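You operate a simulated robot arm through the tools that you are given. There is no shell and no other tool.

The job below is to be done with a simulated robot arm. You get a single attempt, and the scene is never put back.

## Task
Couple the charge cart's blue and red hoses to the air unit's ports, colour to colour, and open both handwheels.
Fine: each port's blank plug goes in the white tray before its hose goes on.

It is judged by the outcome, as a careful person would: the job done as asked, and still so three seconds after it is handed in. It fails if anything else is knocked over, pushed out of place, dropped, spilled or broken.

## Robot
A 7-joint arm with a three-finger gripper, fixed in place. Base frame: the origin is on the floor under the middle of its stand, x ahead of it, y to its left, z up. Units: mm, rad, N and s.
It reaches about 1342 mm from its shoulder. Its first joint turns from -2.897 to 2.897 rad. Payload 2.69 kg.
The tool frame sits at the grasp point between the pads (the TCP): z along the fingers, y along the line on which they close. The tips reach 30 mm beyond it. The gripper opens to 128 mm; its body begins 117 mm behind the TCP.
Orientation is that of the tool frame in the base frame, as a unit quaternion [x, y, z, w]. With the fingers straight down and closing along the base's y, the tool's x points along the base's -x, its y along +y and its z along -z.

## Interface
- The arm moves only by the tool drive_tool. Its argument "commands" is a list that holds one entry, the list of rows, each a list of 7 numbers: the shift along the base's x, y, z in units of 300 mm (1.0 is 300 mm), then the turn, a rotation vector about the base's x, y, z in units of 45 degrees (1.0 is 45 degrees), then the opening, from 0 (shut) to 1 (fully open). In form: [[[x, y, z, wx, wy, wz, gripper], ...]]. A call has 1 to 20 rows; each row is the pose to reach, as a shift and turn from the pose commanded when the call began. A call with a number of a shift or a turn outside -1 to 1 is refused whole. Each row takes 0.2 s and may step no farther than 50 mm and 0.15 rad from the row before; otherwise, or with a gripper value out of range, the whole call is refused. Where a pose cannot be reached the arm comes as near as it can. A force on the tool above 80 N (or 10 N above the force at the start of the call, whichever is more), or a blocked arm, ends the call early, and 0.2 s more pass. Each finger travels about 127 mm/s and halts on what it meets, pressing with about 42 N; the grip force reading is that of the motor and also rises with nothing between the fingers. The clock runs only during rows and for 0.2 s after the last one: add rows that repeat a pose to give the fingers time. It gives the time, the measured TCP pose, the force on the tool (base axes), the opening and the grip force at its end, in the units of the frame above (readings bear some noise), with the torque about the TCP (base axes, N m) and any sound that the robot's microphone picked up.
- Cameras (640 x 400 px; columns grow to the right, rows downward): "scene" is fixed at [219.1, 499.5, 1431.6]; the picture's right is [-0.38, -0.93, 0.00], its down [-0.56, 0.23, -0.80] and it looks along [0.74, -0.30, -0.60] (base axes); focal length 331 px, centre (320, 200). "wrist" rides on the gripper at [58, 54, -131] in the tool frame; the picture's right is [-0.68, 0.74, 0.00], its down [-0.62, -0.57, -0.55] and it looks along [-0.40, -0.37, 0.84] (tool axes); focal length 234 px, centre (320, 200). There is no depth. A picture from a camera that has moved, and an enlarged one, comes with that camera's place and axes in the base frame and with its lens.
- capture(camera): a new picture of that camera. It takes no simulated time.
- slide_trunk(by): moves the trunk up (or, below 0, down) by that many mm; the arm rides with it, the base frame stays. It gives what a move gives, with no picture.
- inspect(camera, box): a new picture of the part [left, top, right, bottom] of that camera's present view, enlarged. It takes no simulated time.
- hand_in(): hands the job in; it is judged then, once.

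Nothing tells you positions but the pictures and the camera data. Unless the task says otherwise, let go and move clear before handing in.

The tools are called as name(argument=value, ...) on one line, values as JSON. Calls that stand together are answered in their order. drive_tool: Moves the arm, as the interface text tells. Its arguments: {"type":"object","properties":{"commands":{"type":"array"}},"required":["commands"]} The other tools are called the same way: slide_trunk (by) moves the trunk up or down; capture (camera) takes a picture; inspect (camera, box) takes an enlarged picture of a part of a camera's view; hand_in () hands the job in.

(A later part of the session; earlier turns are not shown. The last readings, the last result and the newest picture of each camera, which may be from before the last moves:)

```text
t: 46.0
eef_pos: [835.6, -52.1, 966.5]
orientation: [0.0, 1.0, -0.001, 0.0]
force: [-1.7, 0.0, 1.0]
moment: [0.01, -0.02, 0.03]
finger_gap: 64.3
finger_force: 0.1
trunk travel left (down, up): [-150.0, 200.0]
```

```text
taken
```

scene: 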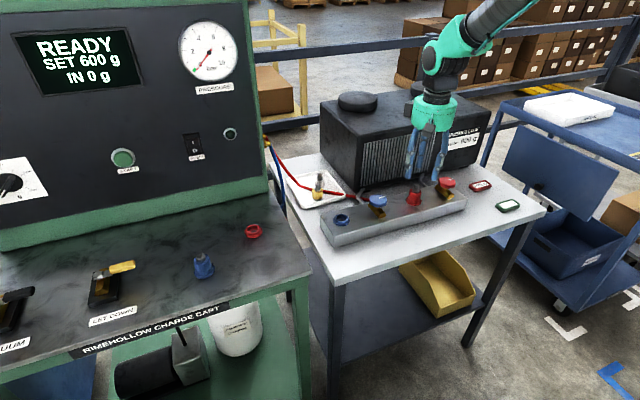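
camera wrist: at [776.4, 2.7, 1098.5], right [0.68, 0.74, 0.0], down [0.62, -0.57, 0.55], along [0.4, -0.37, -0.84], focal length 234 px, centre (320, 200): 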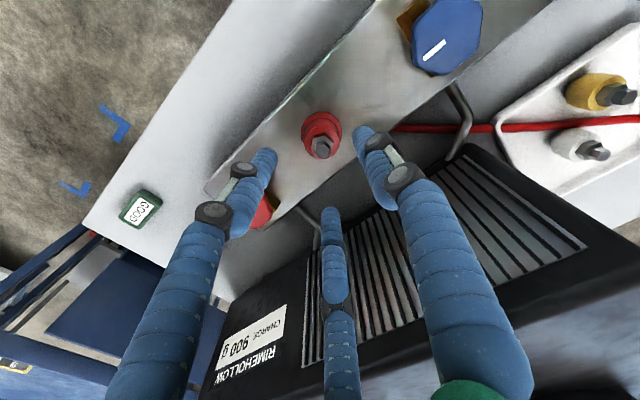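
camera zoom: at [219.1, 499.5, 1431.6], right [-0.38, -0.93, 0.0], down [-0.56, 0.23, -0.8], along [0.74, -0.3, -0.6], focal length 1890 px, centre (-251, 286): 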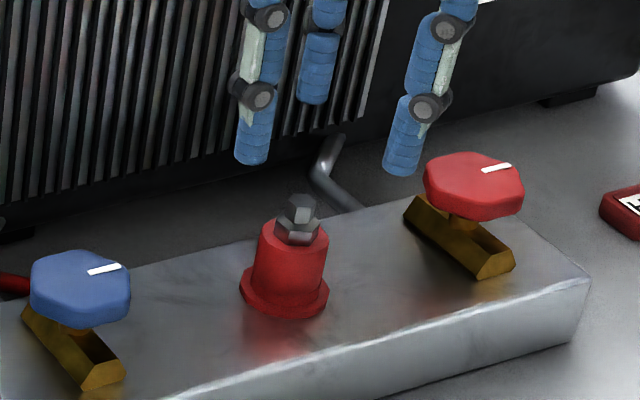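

The red hose is seated on the red port with the same geometry as the plug had. Next is the blue coupler on the cart.

drive_tool(commands=[[[0, 0, 0.12, 0, 0, 0, 0.55], [-0.02, 0.12, 0.14, 0, 0, 0, 0.55], [-0.04, 0.26, 0.14, 0, 0, 0, 0.55], [-0.06, 0.4, 0.14, 0, 0, 0, 0.55], [-0.08, 0.54, 0.14, 0, 0, 0, 0.55], [-0.1, 0.68, 0.14, 0, 0, 0, 0.55], [-0.12, 0.82, 0.14, 0, 0, 0, 0.55], [-0.14, 0.96, 0.14, 0, 0, 0, 0.55], [-0.14, 1.0, 0.14, 0, 0, 0, 0.55]]])

drive_tool(commands=[[[-0.02, 0.14, 0, 0, 0, 0, 0.55], [-0.04, 0.28, 0, 0, 0, 0, 0.55], [-0.06, 0.42, 0, 0, 0, 0, 0.55], [-0.06, 0.56, 0, 0, 0, 0, 0.55], [-0.06, 0.7, 0, 0, 0, 0, 0.55], [-0.06, 0.84, 0, 0, 0, 0, 0.55], [-0.06, 0.97, 0, 0, 0, 0, 0.55], [-0.06, 0.97, 0, 0, 0, 0, 0.55]]])

capture(camera="wrist")

inspect(camera="wrist", box=[260, 100, 380, 200])

inspect(camera="scene", box=[160, 200, 250, 300])

```text
t: 48.0
eef_pos: [790.2, 253.7, 1007.6]
orientation: [0.001, 1.0, 0.0, 0.0]
force: [-0.1, 0.5, 0.1]
moment: [-0.09, -0.02, 0.02]
finger_gap: 70.4
finger_force: 0.0
trunk travel left (down, up): [-150.0, 200.0]
```

```text
t: 49.8
eef_pos: [773.6, 543.6, 1009.3]
orientation: [0.0, 1.0, 0.0, 0.0]
force: [0.6, 0.6, 0.4]
moment: [-0.03, -0.05, 0.01]
finger_gap: 70.4
finger_force: 0.0
trunk travel left (down, up): [-150.0, 200.0]
```

```text
taken
camera wrist: at [715.1, 597.9, 1141.7], right [0.68, 0.74, 0.0], down [0.62, -0.56, 0.55], along [0.4, -0.37, -0.84], focal length 234 px, centre (320, 200)
```

wrist: 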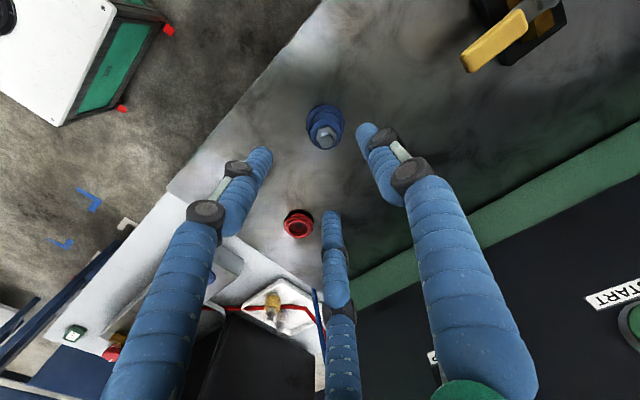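

```text
4.00 times, centred on (320, 150) of wrist
camera zoom: at [715.1, 597.9, 1141.7], right [0.68, 0.74, 0.0], down [0.62, -0.56, 0.55], along [0.4, -0.37, -0.84], focal length 937 px, centre (320, 400)
```

zoom: 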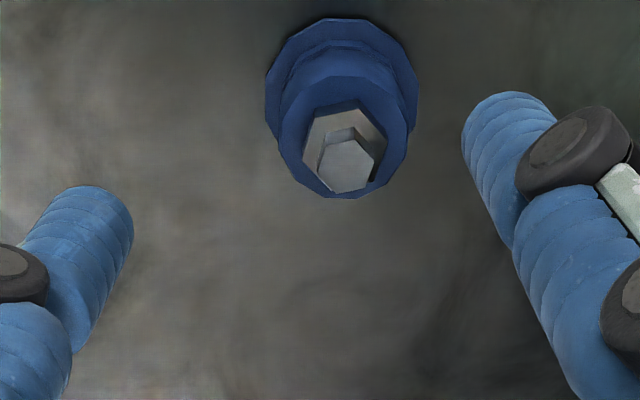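

```text
4.00 times, centred on (205, 250) of scene
camera zoom: at [219.1, 499.5, 1431.6], right [-0.38, -0.93, 0.0], down [-0.56, 0.23, -0.8], along [0.74, -0.3, -0.6], focal length 1323 px, centre (780, 0)
```

zoom: 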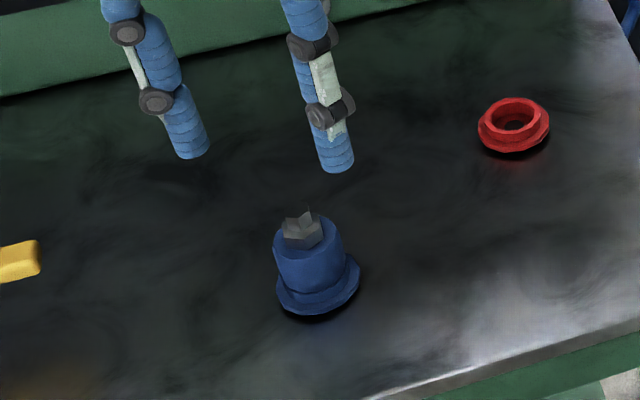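

drive_tool(commands=[[[0, 0.023, -0.06, 0, 0, 0, 0.55], [0, 0.023, -0.14, 0, 0, 0, 0.55], [0, 0.023, -0.163, 0, 0, 0, 0.55], [0, 0.023, -0.163, 0, 0, 0, 0.55]]])

inspect(camera="wrist", box=[260, 110, 380, 210])

inspect(camera="scene", box=[160, 200, 250, 300])

```text
t: 50.8
eef_pos: [772.7, 548.7, 960.6]
orientation: [0.001, 1.0, 0.0, 0.0]
force: [0.9, -0.2, 0.0]
moment: [-0.01, -0.02, 0.01]
finger_gap: 70.2
finger_force: 0.0
trunk travel left (down, up): [-150.0, 200.0]
```

```text
4.00 times, centred on (320, 160) of wrist
camera zoom: at [715.7, 603.6, 1091.9], right [0.68, 0.74, 0.0], down [0.62, -0.57, 0.55], along [0.4, -0.37, -0.84], focal length 937 px, centre (320, 360)
```

zoom: 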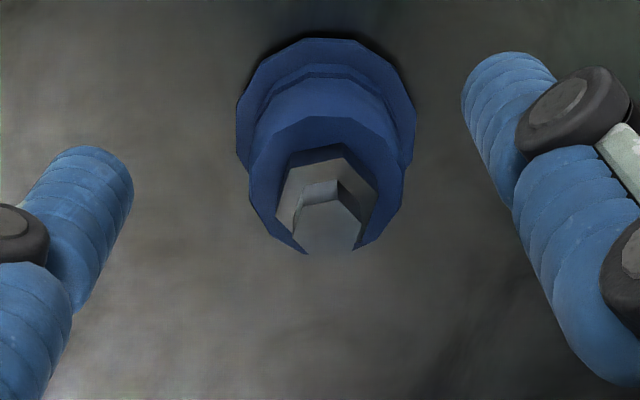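

```text
4.00 times, centred on (205, 250) of scene
camera zoom: at [219.1, 499.5, 1431.6], right [-0.38, -0.93, 0.0], down [-0.56, 0.23, -0.8], along [0.74, -0.3, -0.6], focal length 1323 px, centre (780, 0)
```

zoom: 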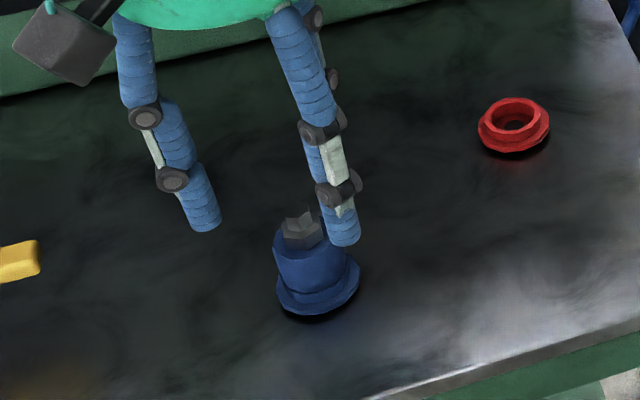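

drive_tool(commands=[[[0, 0.006, -0.06, 0, 0, 0, 0.5], [0, 0.006, -0.12, 0, 0, 0, 0.5], [0, 0.006, -0.165, 0, 0, 0, 0.5], [0, 0.006, -0.165, 0, 0, 0, 0.5]]])

inspect(camera="wrist", box=[260, 120, 380, 220])

inspect(camera="scene", box=[160, 200, 250, 300])

```text
t: 51.8
eef_pos: [774.2, 551.9, 908.2]
orientation: [0.0, 1.0, -0.001, 0.0]
force: [0.8, 0.0, 0.3]
moment: [-0.02, 0.02, 0.01]
finger_gap: 64.1
finger_force: 0.1
trunk travel left (down, up): [-150.0, 200.0]
```

```text
4.00 times, centred on (320, 170) of wrist
camera zoom: at [715.4, 605.4, 1041.2], right [0.68, 0.74, 0.0], down [0.62, -0.57, 0.55], along [0.4, -0.37, -0.84], focal length 937 px, centre (320, 320)
```

zoom: 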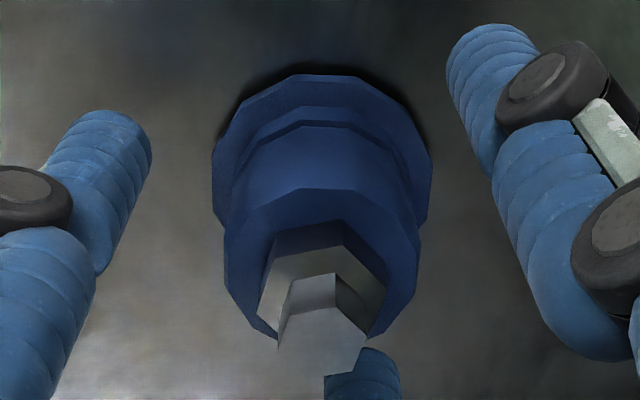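

```text
4.00 times, centred on (205, 250) of scene
camera zoom: at [219.1, 499.5, 1431.6], right [-0.38, -0.93, 0.0], down [-0.56, 0.23, -0.8], along [0.74, -0.3, -0.6], focal length 1323 px, centre (780, 0)
```

zoom: 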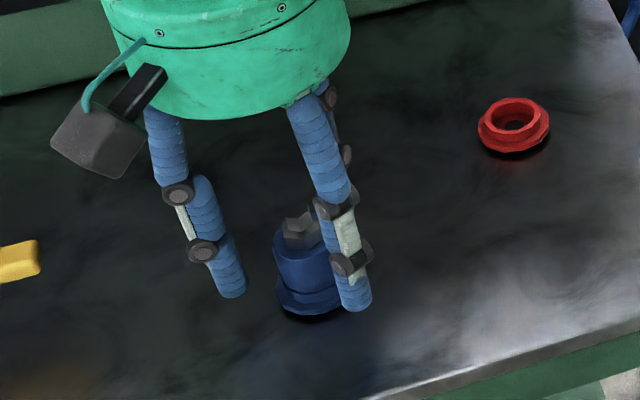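

drive_tool(commands=[[[0.001, 0, 0.007, 0, 0, 0, 0.5], [0.001, 0, 0.007, 0, 0, 0, 0.4], [0.001, 0, 0.007, 0, 0, 0, 0.3], [0.001, 0, 0.007, 0, 0, 0, 0.15], [0.001, 0, 0.007, 0, 0, 0, 0.1], [0.001, 0, 0.007, 0, 0, 0, 0.1]]])

drive_tool(commands=[[[0, 0, 0.01, 0, 0, 0, 0.1], [0, 0, 0.02, 0, 0, 0, 0.1], [0, 0, 0.03, 0, 0, 0, 0.1], [0, 0, 0.03, 0, 0, 0, 0.1]]])

inspect(camera="scene", box=[160, 200, 250, 300])

```text
t: 53.2
eef_pos: [773.7, 551.1, 911.6]
orientation: [0.0, 1.0, -0.001, 0.0]
force: [8.0, -8.3, 0.4]
moment: [-0.29, -0.32, -0.16]
finger_gap: 33.7
finger_force: 41.7
trunk travel left (down, up): [-150.0, 200.0]
```

```text
t: 54.2
eef_pos: [774.1, 552.5, 919.4]
orientation: [0.0, 1.0, 0.001, -0.001]
force: [-0.3, -0.7, -1.3]
moment: [-0.02, -0.02, 0.02]
finger_gap: 33.8
finger_force: 42.5
trunk travel left (down, up): [-150.0, 200.0]
```

```text
4.00 times, centred on (205, 250) of scene
camera zoom: at [219.1, 499.5, 1431.6], right [-0.38, -0.93, 0.0], down [-0.56, 0.23, -0.8], along [0.74, -0.3, -0.6], focal length 1323 px, centre (780, 0)
```

zoom: 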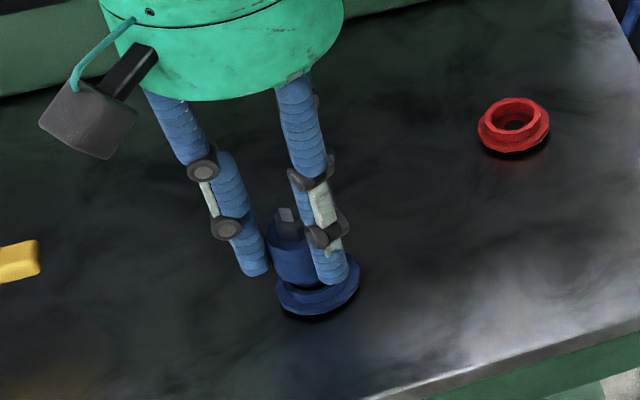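

The blue coupler is free of its parking ring. I'll lift it and carry it over to the blue port.

drive_tool(commands=[[[0, 0, 0.1, 0, 0, 0, 0.1], [0, 0, 0.2, 0, 0, 0, 0.1], [0, 0, 0.28, 0, 0, 0, 0.1], [0.03, -0.1, 0.28, 0, 0, 0, 0.1], [0.06, -0.24, 0.28, 0, 0, 0, 0.1], [0.09, -0.38, 0.28, 0, 0, 0, 0.1], [0.12, -0.52, 0.28, 0, 0, 0, 0.1], [0.15, -0.66, 0.28, 0, 0, 0, 0.1], [0.17, -0.8, 0.28, 0, 0, 0, 0.1], [0.19, -0.94, 0.28, 0, 0, 0, 0.1], [0.198, -1.0, 0.28, 0, 0, 0, 0.1], [0.198, -1.0, 0.28, 0, 0, 0, 0.1]]])

capture(camera="scene")

capture(camera="wrist")

```text
t: 56.8
eef_pos: [833.5, 251.7, 1004.8]
orientation: [-0.001, 1.0, 0.0, 0.0]
force: [-0.1, -0.5, -1.2]
moment: [0.03, 0.02, 0.0]
finger_gap: 33.6
finger_force: 42.2
trunk travel left (down, up): [-150.0, 200.0]
```

```text
taken
```

scene: 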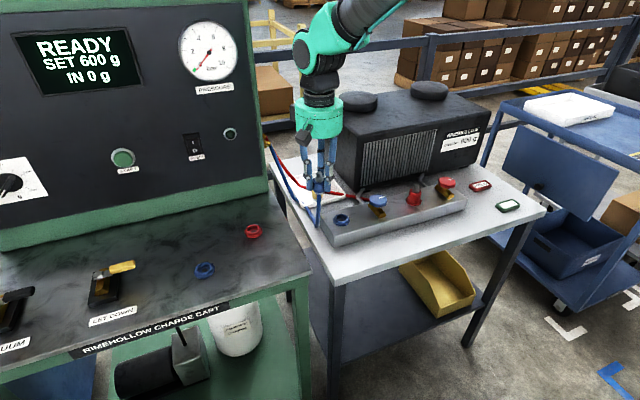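

```text
taken
camera wrist: at [775.6, 304.9, 1136.8], right [0.68, 0.74, 0.0], down [0.62, -0.56, 0.55], along [0.4, -0.37, -0.84], focal length 234 px, centre (320, 200)
```

wrist: 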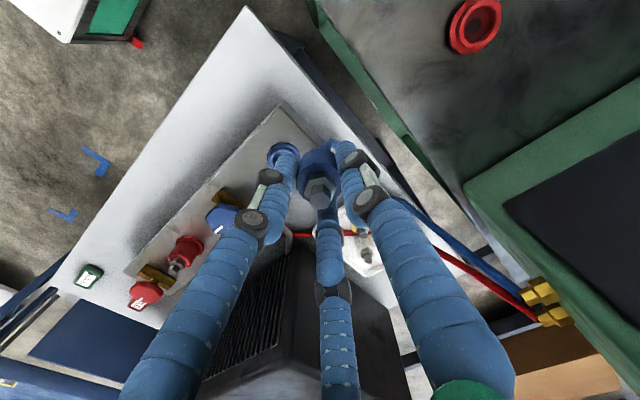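

drive_tool(commands=[[[0.001, -0.11, 0, 0, 0, 0, 0.1], [0.001, -0.22, 0, 0, 0, 0, 0.1], [0.001, -0.22, -0.12, 0, 0, 0, 0.1], [0.001, -0.22, -0.226, 0, 0, 0, 0.1], [0.001, -0.22, -0.226, 0, 0, 0, 0.1]]])

inspect(camera="scene", box=[315, 165, 375, 235])

inspect(camera="wrist", box=[260, 100, 400, 220])

```text
t: 58.0
eef_pos: [833.6, 184.8, 935.1]
orientation: [0.0, 1.0, 0.0, 0.0]
force: [0.7, -0.3, -0.8]
moment: [-0.01, 0.06, 0.01]
finger_gap: 33.9
finger_force: 42.1
trunk travel left (down, up): [-150.0, 200.0]
```

```text
5.71 times, centred on (345, 200) of scene
camera zoom: at [219.1, 499.5, 1431.6], right [-0.38, -0.93, 0.0], down [-0.56, 0.23, -0.8], along [0.74, -0.3, -0.6], focal length 1890 px, centre (177, 200)
```

zoom: 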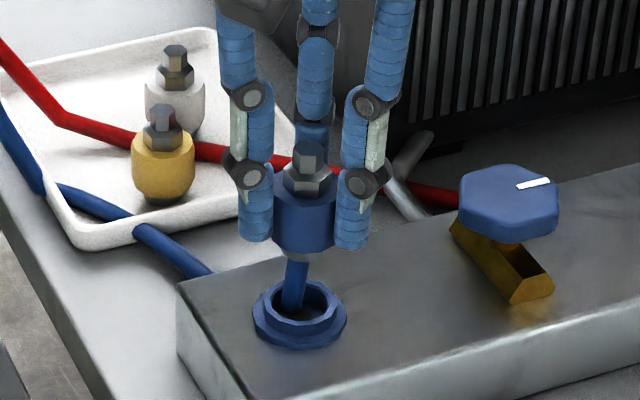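

```text
3.33 times, centred on (330, 160) of wrist
camera zoom: at [775.6, 239.8, 1067.0], right [0.68, 0.74, 0.0], down [0.62, -0.56, 0.55], along [0.4, -0.37, -0.84], focal length 781 px, centre (287, 333)
```

zoom: 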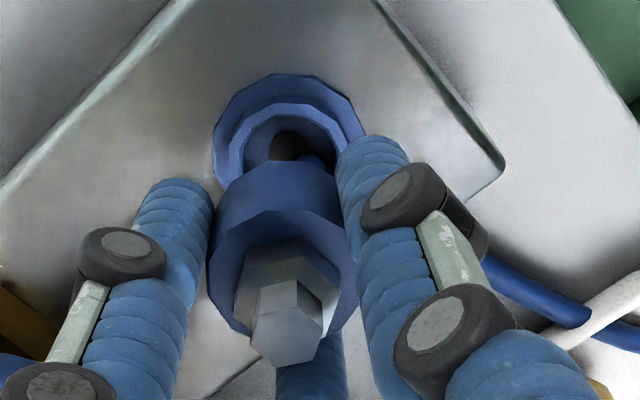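

drive_tool(commands=[[[0, 0.001, -0.05, 0, 0, 0, 0.1], [0, 0.001, -0.09, 0, 0, 0, 0.1], [0, 0.001, -0.12, 0, 0, 0, 0.1], [0, 0.001, -0.12, 0, 0, 0, 0.1]]])

inspect(camera="scene", box=[315, 175, 375, 235])

```text
t: 59.0
eef_pos: [834.1, 185.7, 899.3]
orientation: [0.0, 1.0, 0.0, 0.0]
force: [0.0, -0.4, -1.4]
moment: [0.02, 0.02, 0.02]
finger_gap: 33.5
finger_force: 41.7
trunk travel left (down, up): [-150.0, 200.0]
```

```text
6.67 times, centred on (345, 205) of scene
camera zoom: at [219.1, 499.5, 1431.6], right [-0.38, -0.93, 0.0], down [-0.56, 0.23, -0.8], along [0.74, -0.3, -0.6], focal length 2205 px, centre (153, 167)
```

zoom: 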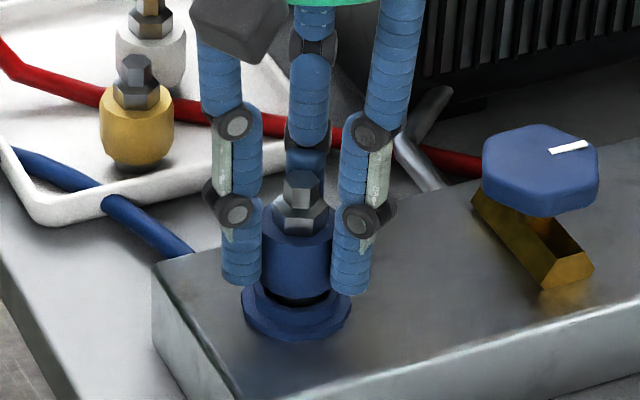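

The blue coupler's stub is entering the blue ring with no side force. I'll press it home the same way as the red.

drive_tool(commands=[[[0, 0, -0.01, 0, 0, 0, 0.1], [0, 0, -0.02, 0, 0, 0, 0.1], [0, 0, -0.028, 0, 0, 0, 0.1], [0, 0, -0.034, 0, 0, 0, 0.1], [0, 0, -0.034, 0, 0, 0, 0.1]]])

inspect(camera="scene", box=[315, 175, 375, 235])

```text
t: 60.2
eef_pos: [833.9, 187.0, 892.5]
orientation: [-0.001, 1.0, 0.0, 0.001]
force: [-2.0, -1.7, 13.6]
moment: [-0.11, 0.2, -0.22]
finger_gap: 33.6
finger_force: 42.6
trunk travel left (down, up): [-150.0, 200.0]
```

```text
6.67 times, centred on (345, 205) of scene
camera zoom: at [219.1, 499.5, 1431.6], right [-0.38, -0.93, 0.0], down [-0.56, 0.23, -0.8], along [0.74, -0.3, -0.6], focal length 2205 px, centre (153, 167)
```

zoom: 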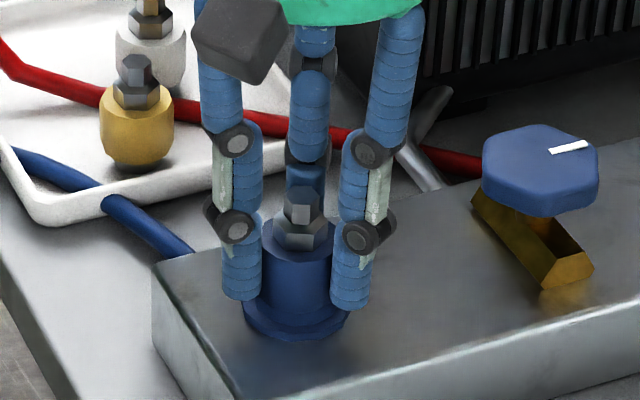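

drive_tool(commands=[[[0, 0, -0.005, 0, 0, 0, 0.1], [0, 0, -0.009, 0, 0, 0, 0.1], [0, 0, -0.009, 0, 0, 0, 0.1]]])

drive_tool(commands=[[[0, 0, 0.008, 0, 0, 0, 0.1], [0, 0, 0.017, 0, 0, 0, 0.1], [0, 0, 0.017, 0, 0, 0, 0.1]]])

```text
t: 61.0
eef_pos: [833.4, 186.6, 891.6]
orientation: [0.0, 1.0, 0.001, 0.003]
force: [-6.0, -3.3, 40.3]
moment: [-0.12, 0.37, -0.34]
finger_gap: 33.6
finger_force: 42.2
trunk travel left (down, up): [-150.0, 200.0]
```

```text
t: 61.8
eef_pos: [833.4, 185.5, 891.8]
orientation: [0.0, 1.0, 0.0, 0.0]
force: [12.1, 2.7, 5.5]
moment: [0.12, -0.76, -0.15]
finger_gap: 33.7
finger_force: 42.3
trunk travel left (down, up): [-150.0, 200.0]
```

drive_tool(commands=[[[0, 0, 0.003, 0, 0, 0, 0.1], [0, 0, 0.006, 0, 0, 0, 0.1], [0, 0, 0.006, 0, 0, 0, 0.1]]])

```text
t: 62.6
eef_pos: [832.1, 185.9, 892.6]
orientation: [0.0, 1.0, -0.001, -0.001]
force: [3.4, 3.4, -9.6]
moment: [0.06, -0.1, -0.18]
finger_gap: 33.6
finger_force: 41.9
trunk travel left (down, up): [-150.0, 200.0]
```

The blue coupler holds against a 9.6 N pull too. I'll ease off, release, rise, and move aside to view it.

drive_tool(commands=[[[0, 0, -0.004, 0, 0, 0, 0.1], [0, 0, -0.004, 0, 0, 0, 0.28], [0, 0, -0.004, 0, 0, 0, 0.34], [0, 0, -0.004, 0, 0, 0, 0.42], [0, 0, -0.004, 0, 0, 0, 0.5], [0, 0, -0.004, 0, 0, 0, 0.5], [0, 0, 0.1, 0, 0, 0, 0.5], [0, 0, 0.24, 0, 0, 0, 0.5], [0, 0, 0.24, 0, 0, 0, 0.55]]])

capture(camera="wrist")

inspect(camera="scene", box=[280, 150, 440, 240])

```text
t: 64.6
eef_pos: [833.5, 183.9, 967.2]
orientation: [0.0, 1.0, 0.0, 0.0]
force: [-0.3, 0.1, 0.1]
moment: [-0.03, -0.06, 0.03]
finger_gap: 70.4
finger_force: 0.0
trunk travel left (down, up): [-150.0, 200.0]
```

```text
taken
camera wrist: at [774.9, 237.7, 1099.4], right [0.68, 0.74, 0.0], down [0.62, -0.57, 0.55], along [0.4, -0.37, -0.84], focal length 234 px, centre (320, 200)
```

wrist: 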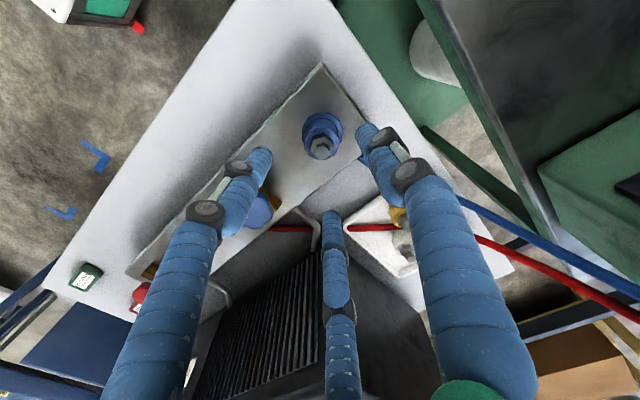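

```text
4.00 times, centred on (360, 195) of scene
camera zoom: at [219.1, 499.5, 1431.6], right [-0.38, -0.93, 0.0], down [-0.56, 0.23, -0.8], along [0.74, -0.3, -0.6], focal length 1323 px, centre (160, 220)
```

zoom: 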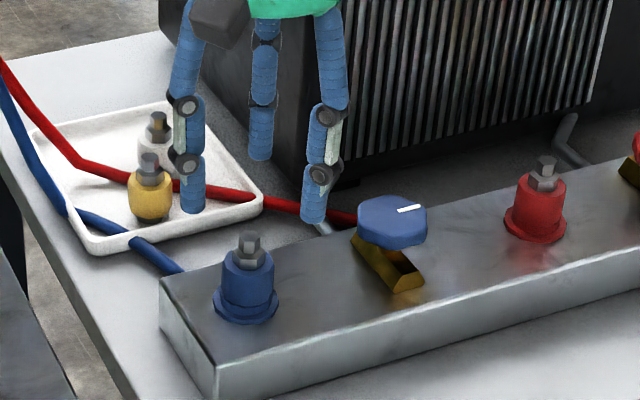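

inspect(camera="scene", box=[325, 195, 365, 235])

inspect(camera="scene", box=[395, 175, 435, 215])

inspect(camera="scene", box=[0, 0, 320, 200])

```text
10.00 times, centred on (345, 215) of scene
camera zoom: at [219.1, 499.5, 1431.6], right [-0.38, -0.93, 0.0], down [-0.56, 0.23, -0.8], along [0.74, -0.3, -0.6], focal length 3308 px, centre (70, 50)
```

zoom: 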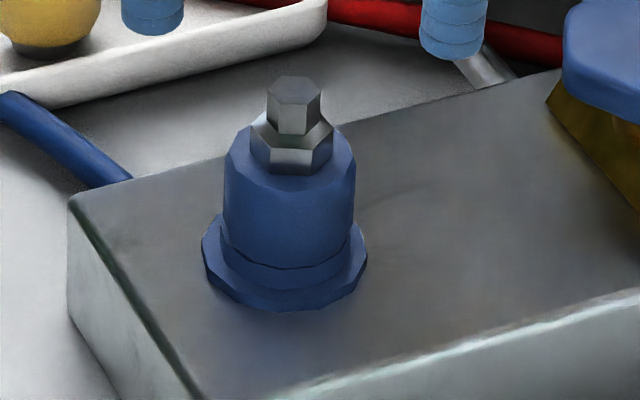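

```text
10.00 times, centred on (415, 195) of scene
camera zoom: at [219.1, 499.5, 1431.6], right [-0.38, -0.93, 0.0], down [-0.56, 0.23, -0.8], along [0.74, -0.3, -0.6], focal length 3308 px, centre (-630, 250)
```

zoom: 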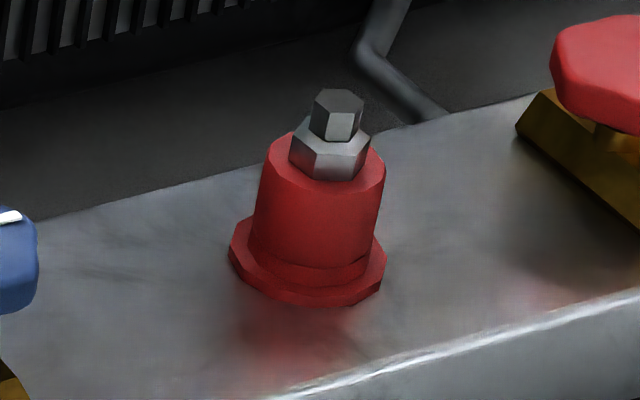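

```text
2.00 times, centred on (160, 100) of scene
camera zoom: at [219.1, 499.5, 1431.6], right [-0.38, -0.93, 0.0], down [-0.56, 0.23, -0.8], along [0.74, -0.3, -0.6], focal length 662 px, centre (640, 400)
```

zoom: 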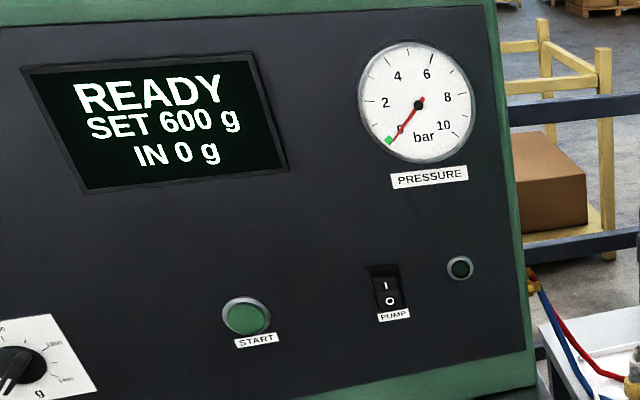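

Both couplers sit fully on their ports. Now the handwheels: I'll measure the blue wheel and its brass body closely first.

inspect(camera="scene", box=[360, 180, 400, 225])

inspect(camera="scene", box=[425, 165, 470, 210])

```text
8.89 times, centred on (380, 202) of scene
camera zoom: at [219.1, 499.5, 1431.6], right [-0.38, -0.93, 0.0], down [-0.56, 0.23, -0.8], along [0.74, -0.3, -0.6], focal length 2940 px, centre (-213, 178)
```

zoom: 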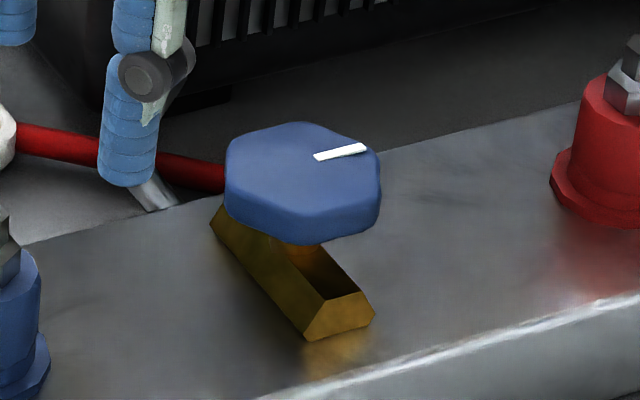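

```text
8.89 times, centred on (448, 188) of scene
camera zoom: at [219.1, 499.5, 1431.6], right [-0.38, -0.93, 0.0], down [-0.56, 0.23, -0.8], along [0.74, -0.3, -0.6], focal length 2940 px, centre (-813, 311)
```

zoom: 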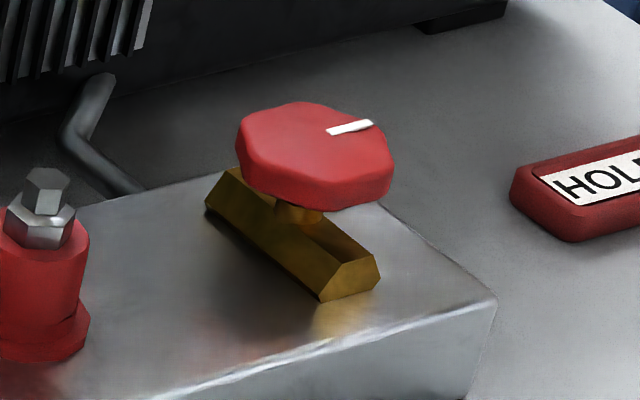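

drive_tool(commands=[[[0, -0.12, 0, 0, 0, 0, 0.6], [0, -0.26, 0, 0, 0, 0, 0.65], [0, -0.355, 0, 0, 0, 0, 0.65], [0, -0.355, -0.02, 0, 0, 0, 0.65]]])

inspect(camera="wrist", box=[240, 90, 400, 210])

inspect(camera="scene", box=[340, 160, 420, 230])

```text
t: 65.6
eef_pos: [834.9, 78.2, 958.9]
orientation: [0.0, 1.0, 0.0, 0.001]
force: [-0.7, -0.5, 0.3]
moment: [0.06, 0.0, 0.02]
finger_gap: 83.2
finger_force: 0.1
trunk travel left (down, up): [-150.0, 200.0]
```

```text
3.33 times, centred on (320, 150) of wrist
camera zoom: at [775.8, 132.7, 1091.8], right [0.68, 0.74, 0.0], down [0.62, -0.57, 0.55], along [0.4, -0.37, -0.84], focal length 781 px, centre (320, 367)
```

zoom: 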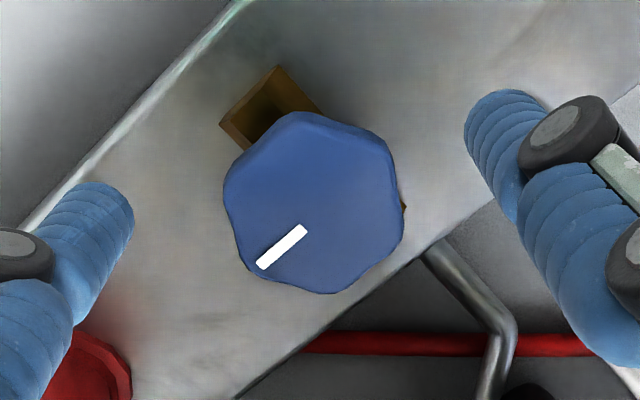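

```text
5.71 times, centred on (380, 195) of scene
camera zoom: at [219.1, 499.5, 1431.6], right [-0.38, -0.93, 0.0], down [-0.56, 0.23, -0.8], along [0.74, -0.3, -0.6], focal length 1890 px, centre (-23, 229)
```

zoom: 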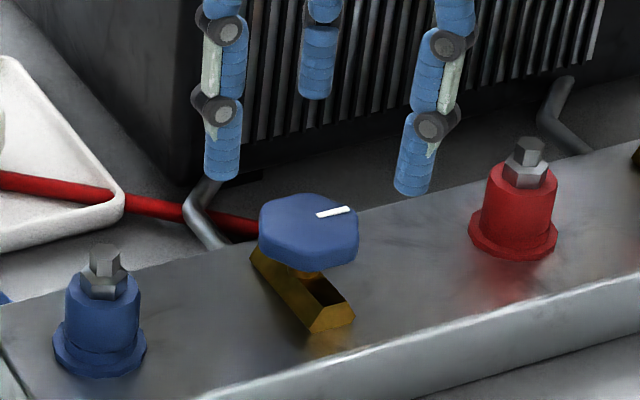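

drive_tool(commands=[[[-0.004, -0.004, -0.07, 0, 0, 0, 0.62], [-0.004, -0.004, -0.14, 0, 0, 0, 0.62], [-0.004, -0.004, -0.208, 0, 0, 0, 0.62], [-0.004, -0.004, -0.208, 0, 0, 0, 0.62]]])

inspect(camera="wrist", box=[240, 100, 400, 220])

inspect(camera="scene", box=[340, 170, 420, 230])

```text
t: 66.6
eef_pos: [832.5, 78.5, 895.5]
orientation: [-0.001, 1.0, 0.0, -0.001]
force: [0.8, -0.7, 0.3]
moment: [0.03, 0.02, -0.02]
finger_gap: 79.5
finger_force: 0.0
trunk travel left (down, up): [-150.0, 200.0]
```

```text
3.33 times, centred on (320, 160) of wrist
camera zoom: at [775.2, 132.2, 1028.7], right [0.68, 0.74, 0.0], down [0.62, -0.57, 0.55], along [0.4, -0.37, -0.84], focal length 781 px, centre (320, 333)
```

zoom: 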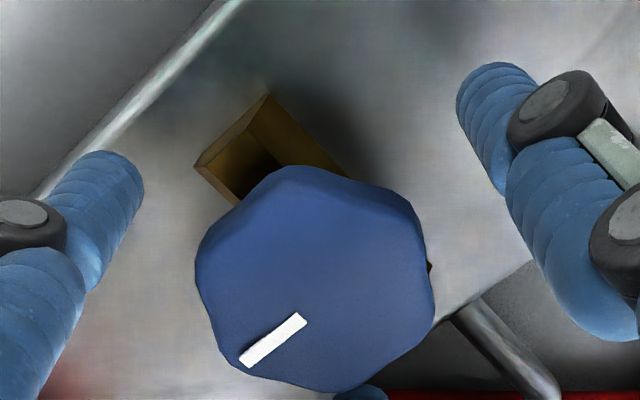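

```text
6.67 times, centred on (380, 200) of scene
camera zoom: at [219.1, 499.5, 1431.6], right [-0.38, -0.93, 0.0], down [-0.56, 0.23, -0.8], along [0.74, -0.3, -0.6], focal length 2205 px, centre (-80, 200)
```

zoom: 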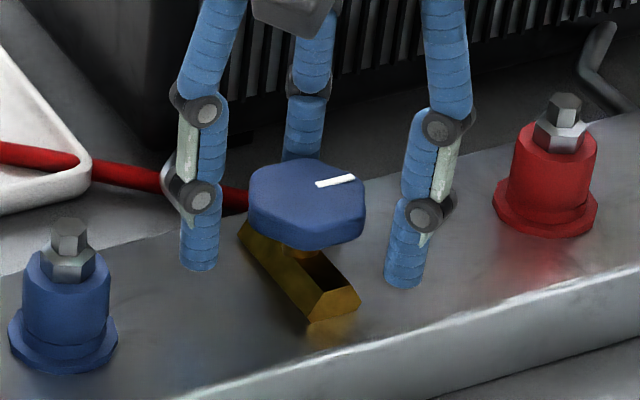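

drive_tool(commands=[[[-0.003, 0, 0, 0, 0, 0, 0.55], [-0.003, 0, 0, 0, 0, 0, 0.45], [-0.003, 0, 0, 0, 0, 0, 0.35], [-0.003, 0, 0, 0, 0, 0, 0.2], [-0.003, 0, 0, 0, 0, 0, 0.2]]])

inspect(camera="wrist", box=[240, 100, 400, 220])

inspect(camera="scene", box=[340, 170, 420, 230])

```text
t: 67.8
eef_pos: [834.5, 76.4, 897.6]
orientation: [0.0, 1.0, 0.0, 0.002]
force: [30.0, -17.6, -4.9]
moment: [-0.3, -0.61, -0.06]
finger_gap: 48.5
finger_force: 17.4
trunk travel left (down, up): [-150.0, 200.0]
```

```text
3.33 times, centred on (320, 160) of wrist
camera zoom: at [776.2, 131.1, 1029.3], right [0.68, 0.74, 0.0], down [0.61, -0.57, 0.55], along [0.41, -0.37, -0.84], focal length 781 px, centre (320, 333)
```

zoom: 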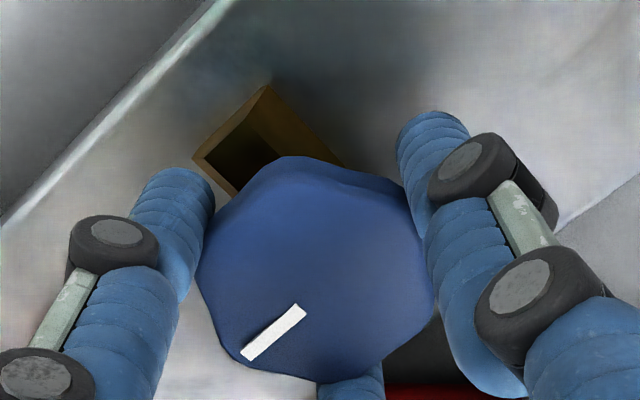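

```text
6.67 times, centred on (380, 200) of scene
camera zoom: at [219.1, 499.5, 1431.6], right [-0.38, -0.93, 0.0], down [-0.56, 0.23, -0.8], along [0.74, -0.3, -0.6], focal length 2205 px, centre (-80, 200)
```

zoom: 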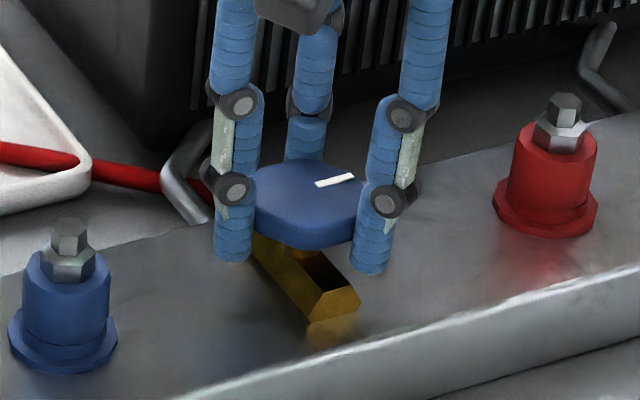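

drive_tool(commands=[[[0.005, -0.003, 0, 0, 0, 0, 0.2], [0.01, -0.005, 0, 0, 0, 0, 0.2], [0.01, -0.005, 0, 0, 0, 0, 0.2]]])

inspect(camera="wrist", box=[240, 100, 400, 220])

```text
t: 68.6
eef_pos: [835.2, 76.3, 897.7]
orientation: [0.0, 1.0, 0.0, 0.0]
force: [16.8, -9.1, 4.7]
moment: [-0.34, -0.42, 0.14]
finger_gap: 47.8
finger_force: 16.2
trunk travel left (down, up): [-150.0, 200.0]
```

```text
3.33 times, centred on (320, 160) of wrist
camera zoom: at [776.9, 130.6, 1029.6], right [0.68, 0.74, 0.0], down [0.62, -0.57, 0.55], along [0.4, -0.37, -0.84], focal length 781 px, centre (320, 333)
```

zoom: 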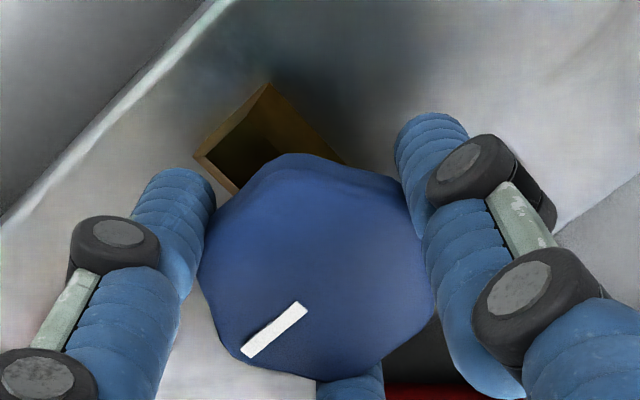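

drive_tool(commands=[[[0.005, -0.002, 0, 0, 0, 0, 0.2], [0.009, -0.004, 0, 0, 0, 0, 0.2], [0.009, -0.004, 0, 0, 0, 0, 0.2]]])

```text
t: 69.4
eef_pos: [834.5, 77.3, 897.9]
orientation: [0.0, 1.0, 0.0, -0.002]
force: [-9.0, 2.5, 10.5]
moment: [0.12, 0.61, 0.02]
finger_gap: 46.9
finger_force: 44.9
trunk travel left (down, up): [-150.0, 200.0]
```

The wheel is gripped with a 46.9 mm gap and small side forces. I'll try a small counter-clockwise turn (positive about z) and read the torque.

drive_tool(commands=[[[-0.002, 0, 0, 0, 0, 0.1, 0.2], [-0.002, 0, 0, 0, 0, 0.2, 0.2], [-0.002, 0, 0, 0, 0, 0.3, 0.2], [-0.002, 0, 0, 0, 0, 0.4, 0.2]]])

inspect(camera="wrist", box=[240, 100, 400, 220])

inspect(camera="scene", box=[340, 170, 420, 230])

```text
t: 70.4
eef_pos: [834.1, 76.2, 897.1]
orientation: [-0.158, 0.988, 0.0, -0.001]
force: [-22.3, 6.7, 3.8]
moment: [0.06, 0.52, 0.02]
finger_gap: 46.5
finger_force: 45.5
trunk travel left (down, up): [-150.0, 200.0]
```

```text
3.33 times, centred on (320, 160) of wrist
camera zoom: at [763.4, 109.1, 1029.4], right [0.41, 0.91, 0.0], down [0.76, -0.35, 0.55], along [0.5, -0.23, -0.84], focal length 781 px, centre (320, 333)
```

zoom: 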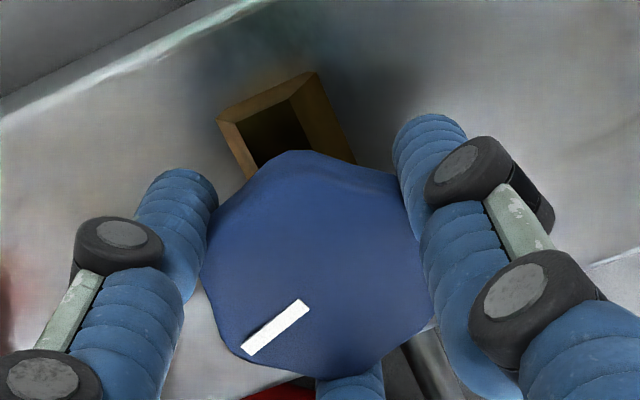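

```text
6.67 times, centred on (380, 200) of scene
camera zoom: at [219.1, 499.5, 1431.6], right [-0.38, -0.93, 0.0], down [-0.56, 0.23, -0.8], along [0.74, -0.3, -0.6], focal length 2205 px, centre (-80, 200)
```

zoom: 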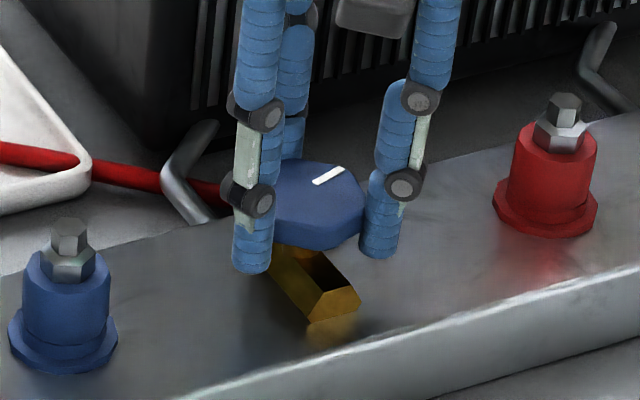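

The wheel turns freely with the gripper counter-clockwise. I'll continue, trimming the side force.

drive_tool(commands=[[[-0.004, 0.002, 0, 0, 0, 0.12, 0.2], [-0.007, 0.002, 0, 0, 0, 0.24, 0.2], [-0.007, 0.002, 0, 0, 0, 0.36, 0.2], [-0.007, 0.002, 0, 0, 0, 0.48, 0.2], [-0.007, 0.002, 0, 0, 0, 0.6, 0.2]]])

inspect(camera="scene", box=[340, 170, 420, 230])

```text
t: 71.6
eef_pos: [834.0, 76.1, 896.9]
orientation: [-0.383, 0.924, -0.001, -0.001]
force: [-8.6, -2.3, -14.0]
moment: [-0.03, -0.17, 0.02]
finger_gap: 46.8
finger_force: 45.1
trunk travel left (down, up): [-150.0, 200.0]
```

```text
6.67 times, centred on (380, 200) of scene
camera zoom: at [219.1, 499.5, 1431.6], right [-0.38, -0.93, 0.0], down [-0.56, 0.23, -0.8], along [0.74, -0.3, -0.6], focal length 2205 px, centre (-80, 200)
```

zoom: 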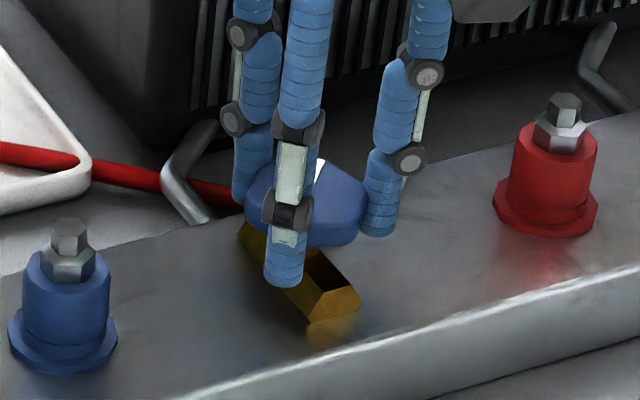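

drive_tool(commands=[[[-0.002, 0, 0.003, 0, 0, 0.14, 0.2], [-0.002, 0, 0.006, 0, 0, 0.28, 0.2], [-0.002, 0, 0.006, 0, 0, 0.42, 0.2], [-0.002, 0, 0.006, 0, 0, 0.56, 0.2], [-0.002, 0, 0.006, 0, 0, 0.7, 0.2], [-0.002, 0, 0.006, 0, 0, 0.84, 0.2], [-0.002, 0, 0.006, 0, 0, 0.98, 0.2]]])

inspect(camera="scene", box=[340, 170, 420, 230])

capture(camera="wrist")

capture(camera="scene")

```text
t: 73.2
eef_pos: [834.1, 76.1, 898.4]
orientation: [-0.702, 0.712, 0.001, -0.001]
force: [-3.5, -17.2, -34.1]
moment: [-0.39, -0.11, -0.01]
finger_gap: 46.6
finger_force: 44.7
trunk travel left (down, up): [-150.0, 200.0]
```

```text
6.67 times, centred on (380, 200) of scene
camera zoom: at [219.1, 499.5, 1431.6], right [-0.38, -0.93, 0.0], down [-0.56, 0.23, -0.8], along [0.74, -0.3, -0.6], focal length 2205 px, centre (-80, 200)
```

zoom: 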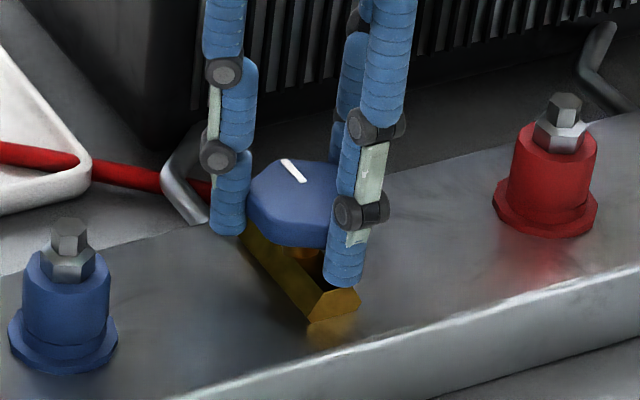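

```text
taken
camera wrist: at [781.0, 18.0, 1029.7], right [-0.73, 0.69, 0.0], down [0.58, 0.61, 0.55], along [0.37, 0.4, -0.84], focal length 234 px, centre (320, 200)
```

wrist: 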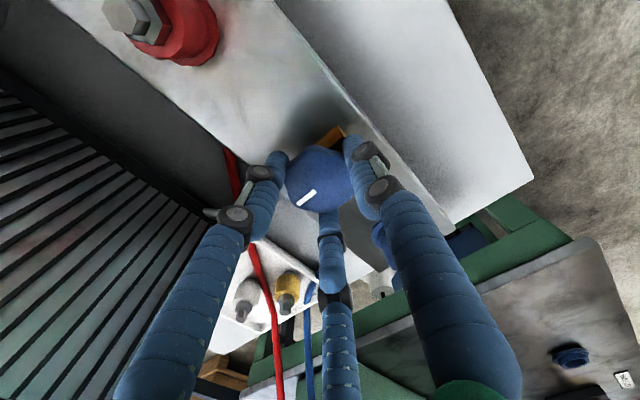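

```text
taken
```

scene: 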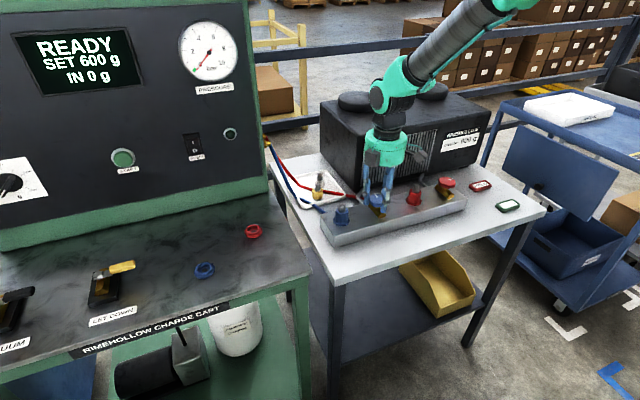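

The wheel has turned 90° with almost no torque, but a vertical pull has built up. I'll relieve that and continue turning to feel for a stop.

drive_tool(commands=[[[0, -0.002, -0.006, 0, 0, 0, 0.2], [0, -0.004, -0.012, 0, 0, 0, 0.2], [0, -0.004, -0.012, 0, 0, 0, 0.2]]])

```text
t: 74.0
eef_pos: [834.7, 76.3, 896.8]
orientation: [-0.702, 0.712, -0.001, 0.0]
force: [-14.6, -3.0, -5.0]
moment: [0.22, 1.05, 0.01]
finger_gap: 46.5
finger_force: 45.1
trunk travel left (down, up): [-150.0, 200.0]
```

drive_tool(commands=[[[-0.004, 0, 0, 0, 0, 0.14, 0.2], [-0.006, 0, 0, 0, 0, 0.28, 0.2], [-0.006, 0, 0, 0, 0, 0.42, 0.2], [-0.006, 0, 0, 0, 0, 0.56, 0.2]]])

inspect(camera="scene", box=[340, 170, 420, 230])

inspect(camera="wrist", box=[240, 100, 400, 220])

```text
t: 75.0
eef_pos: [835.0, 74.2, 898.2]
orientation: [0.841, -0.542, 0.003, -0.001]
force: [16.1, 12.1, 3.9]
moment: [0.46, -0.58, -0.54]
finger_gap: 47.0
finger_force: 45.5
trunk travel left (down, up): [-150.0, 200.0]
```

```text
6.67 times, centred on (380, 200) of scene
camera zoom: at [219.1, 499.5, 1431.6], right [-0.38, -0.93, 0.0], down [-0.56, 0.23, -0.8], along [0.74, -0.3, -0.6], focal length 2205 px, centre (-80, 200)
```

zoom: 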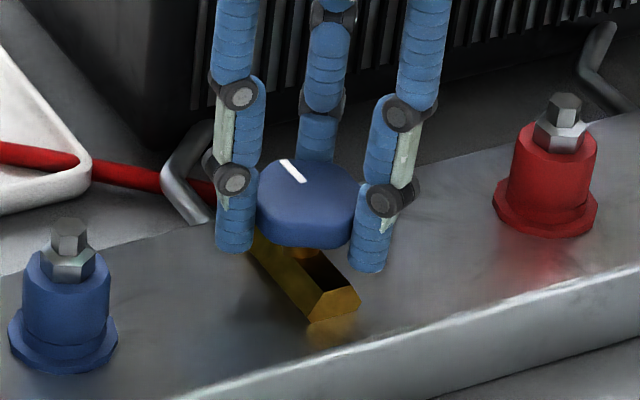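

```text
3.33 times, centred on (320, 160) of wrist
camera zoom: at [810.4, -0.1, 1030.2], right [-0.95, 0.31, -0.01], down [0.26, 0.79, 0.55], along [0.18, 0.52, -0.84], focal length 781 px, centre (320, 333)
```

zoom: 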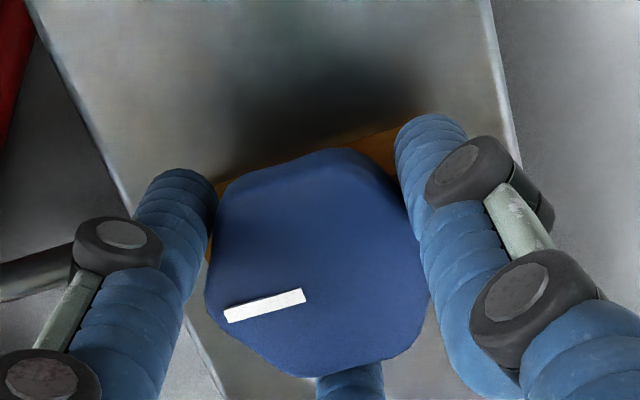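

The wheel stopped at a quarter turn (pointer swung from -y to +x) and the fingers slipped past it with rising torque, so it is at its open stop. I'll release and rise.

drive_tool(commands=[[[0, 0, 0, 0, 0, 0, 0.3], [0, 0, 0, 0, 0, 0, 0.4], [0, 0, 0, 0, 0, 0, 0.5], [0, 0, 0, 0, 0, 0, 0.6], [0, 0, 0, 0, 0, 0, 0.65], [0, 0, 0.1, 0, 0, 0, 0.65], [0, 0, 0.22, 0, 0, 0, 0.65], [0, 0, 0.22, 0, 0, 0, 0.65]]])

inspect(camera="scene", box=[340, 170, 420, 230])

inspect(camera="wrist", box=[240, 90, 400, 210])

capture(camera="scene")

```text
t: 76.8
eef_pos: [830.4, 72.3, 964.4]
orientation: [0.84, -0.542, 0.001, 0.0]
force: [0.1, -0.3, 0.6]
moment: [0.01, -0.02, 0.01]
finger_gap: 83.3
finger_force: 0.0
trunk travel left (down, up): [-150.0, 200.0]
```

```text
6.67 times, centred on (380, 200) of scene
camera zoom: at [219.1, 499.5, 1431.6], right [-0.38, -0.93, 0.0], down [-0.56, 0.23, -0.8], along [0.74, -0.3, -0.6], focal length 2205 px, centre (-80, 200)
```

zoom: 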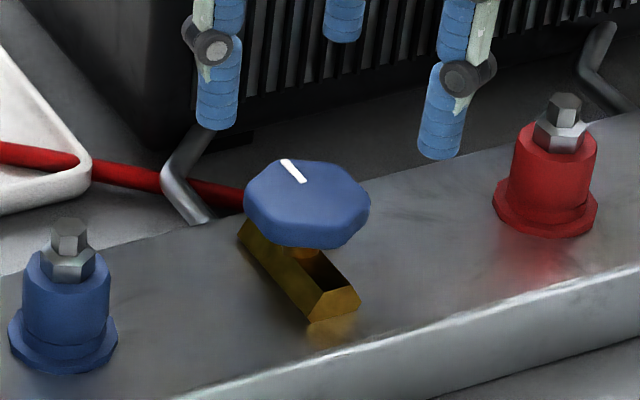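

```text
3.33 times, centred on (320, 150) of wrist
camera zoom: at [806.8, -2.1, 1095.6], right [-0.95, 0.31, 0.0], down [0.26, 0.79, 0.55], along [0.17, 0.52, -0.84], focal length 781 px, centre (320, 367)
```

zoom: 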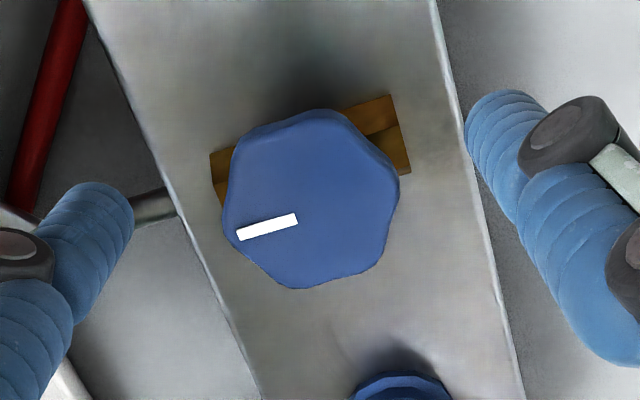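

```text
taken
```

scene: 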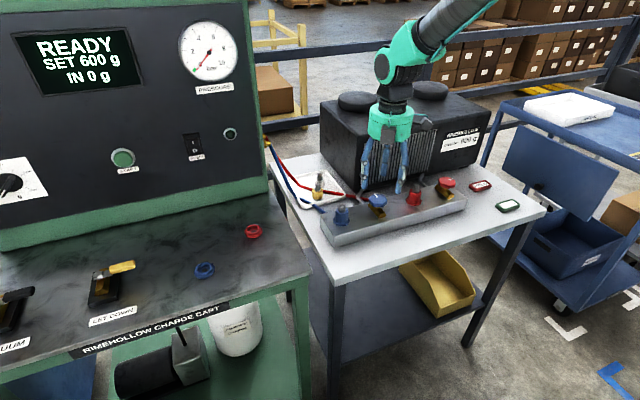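

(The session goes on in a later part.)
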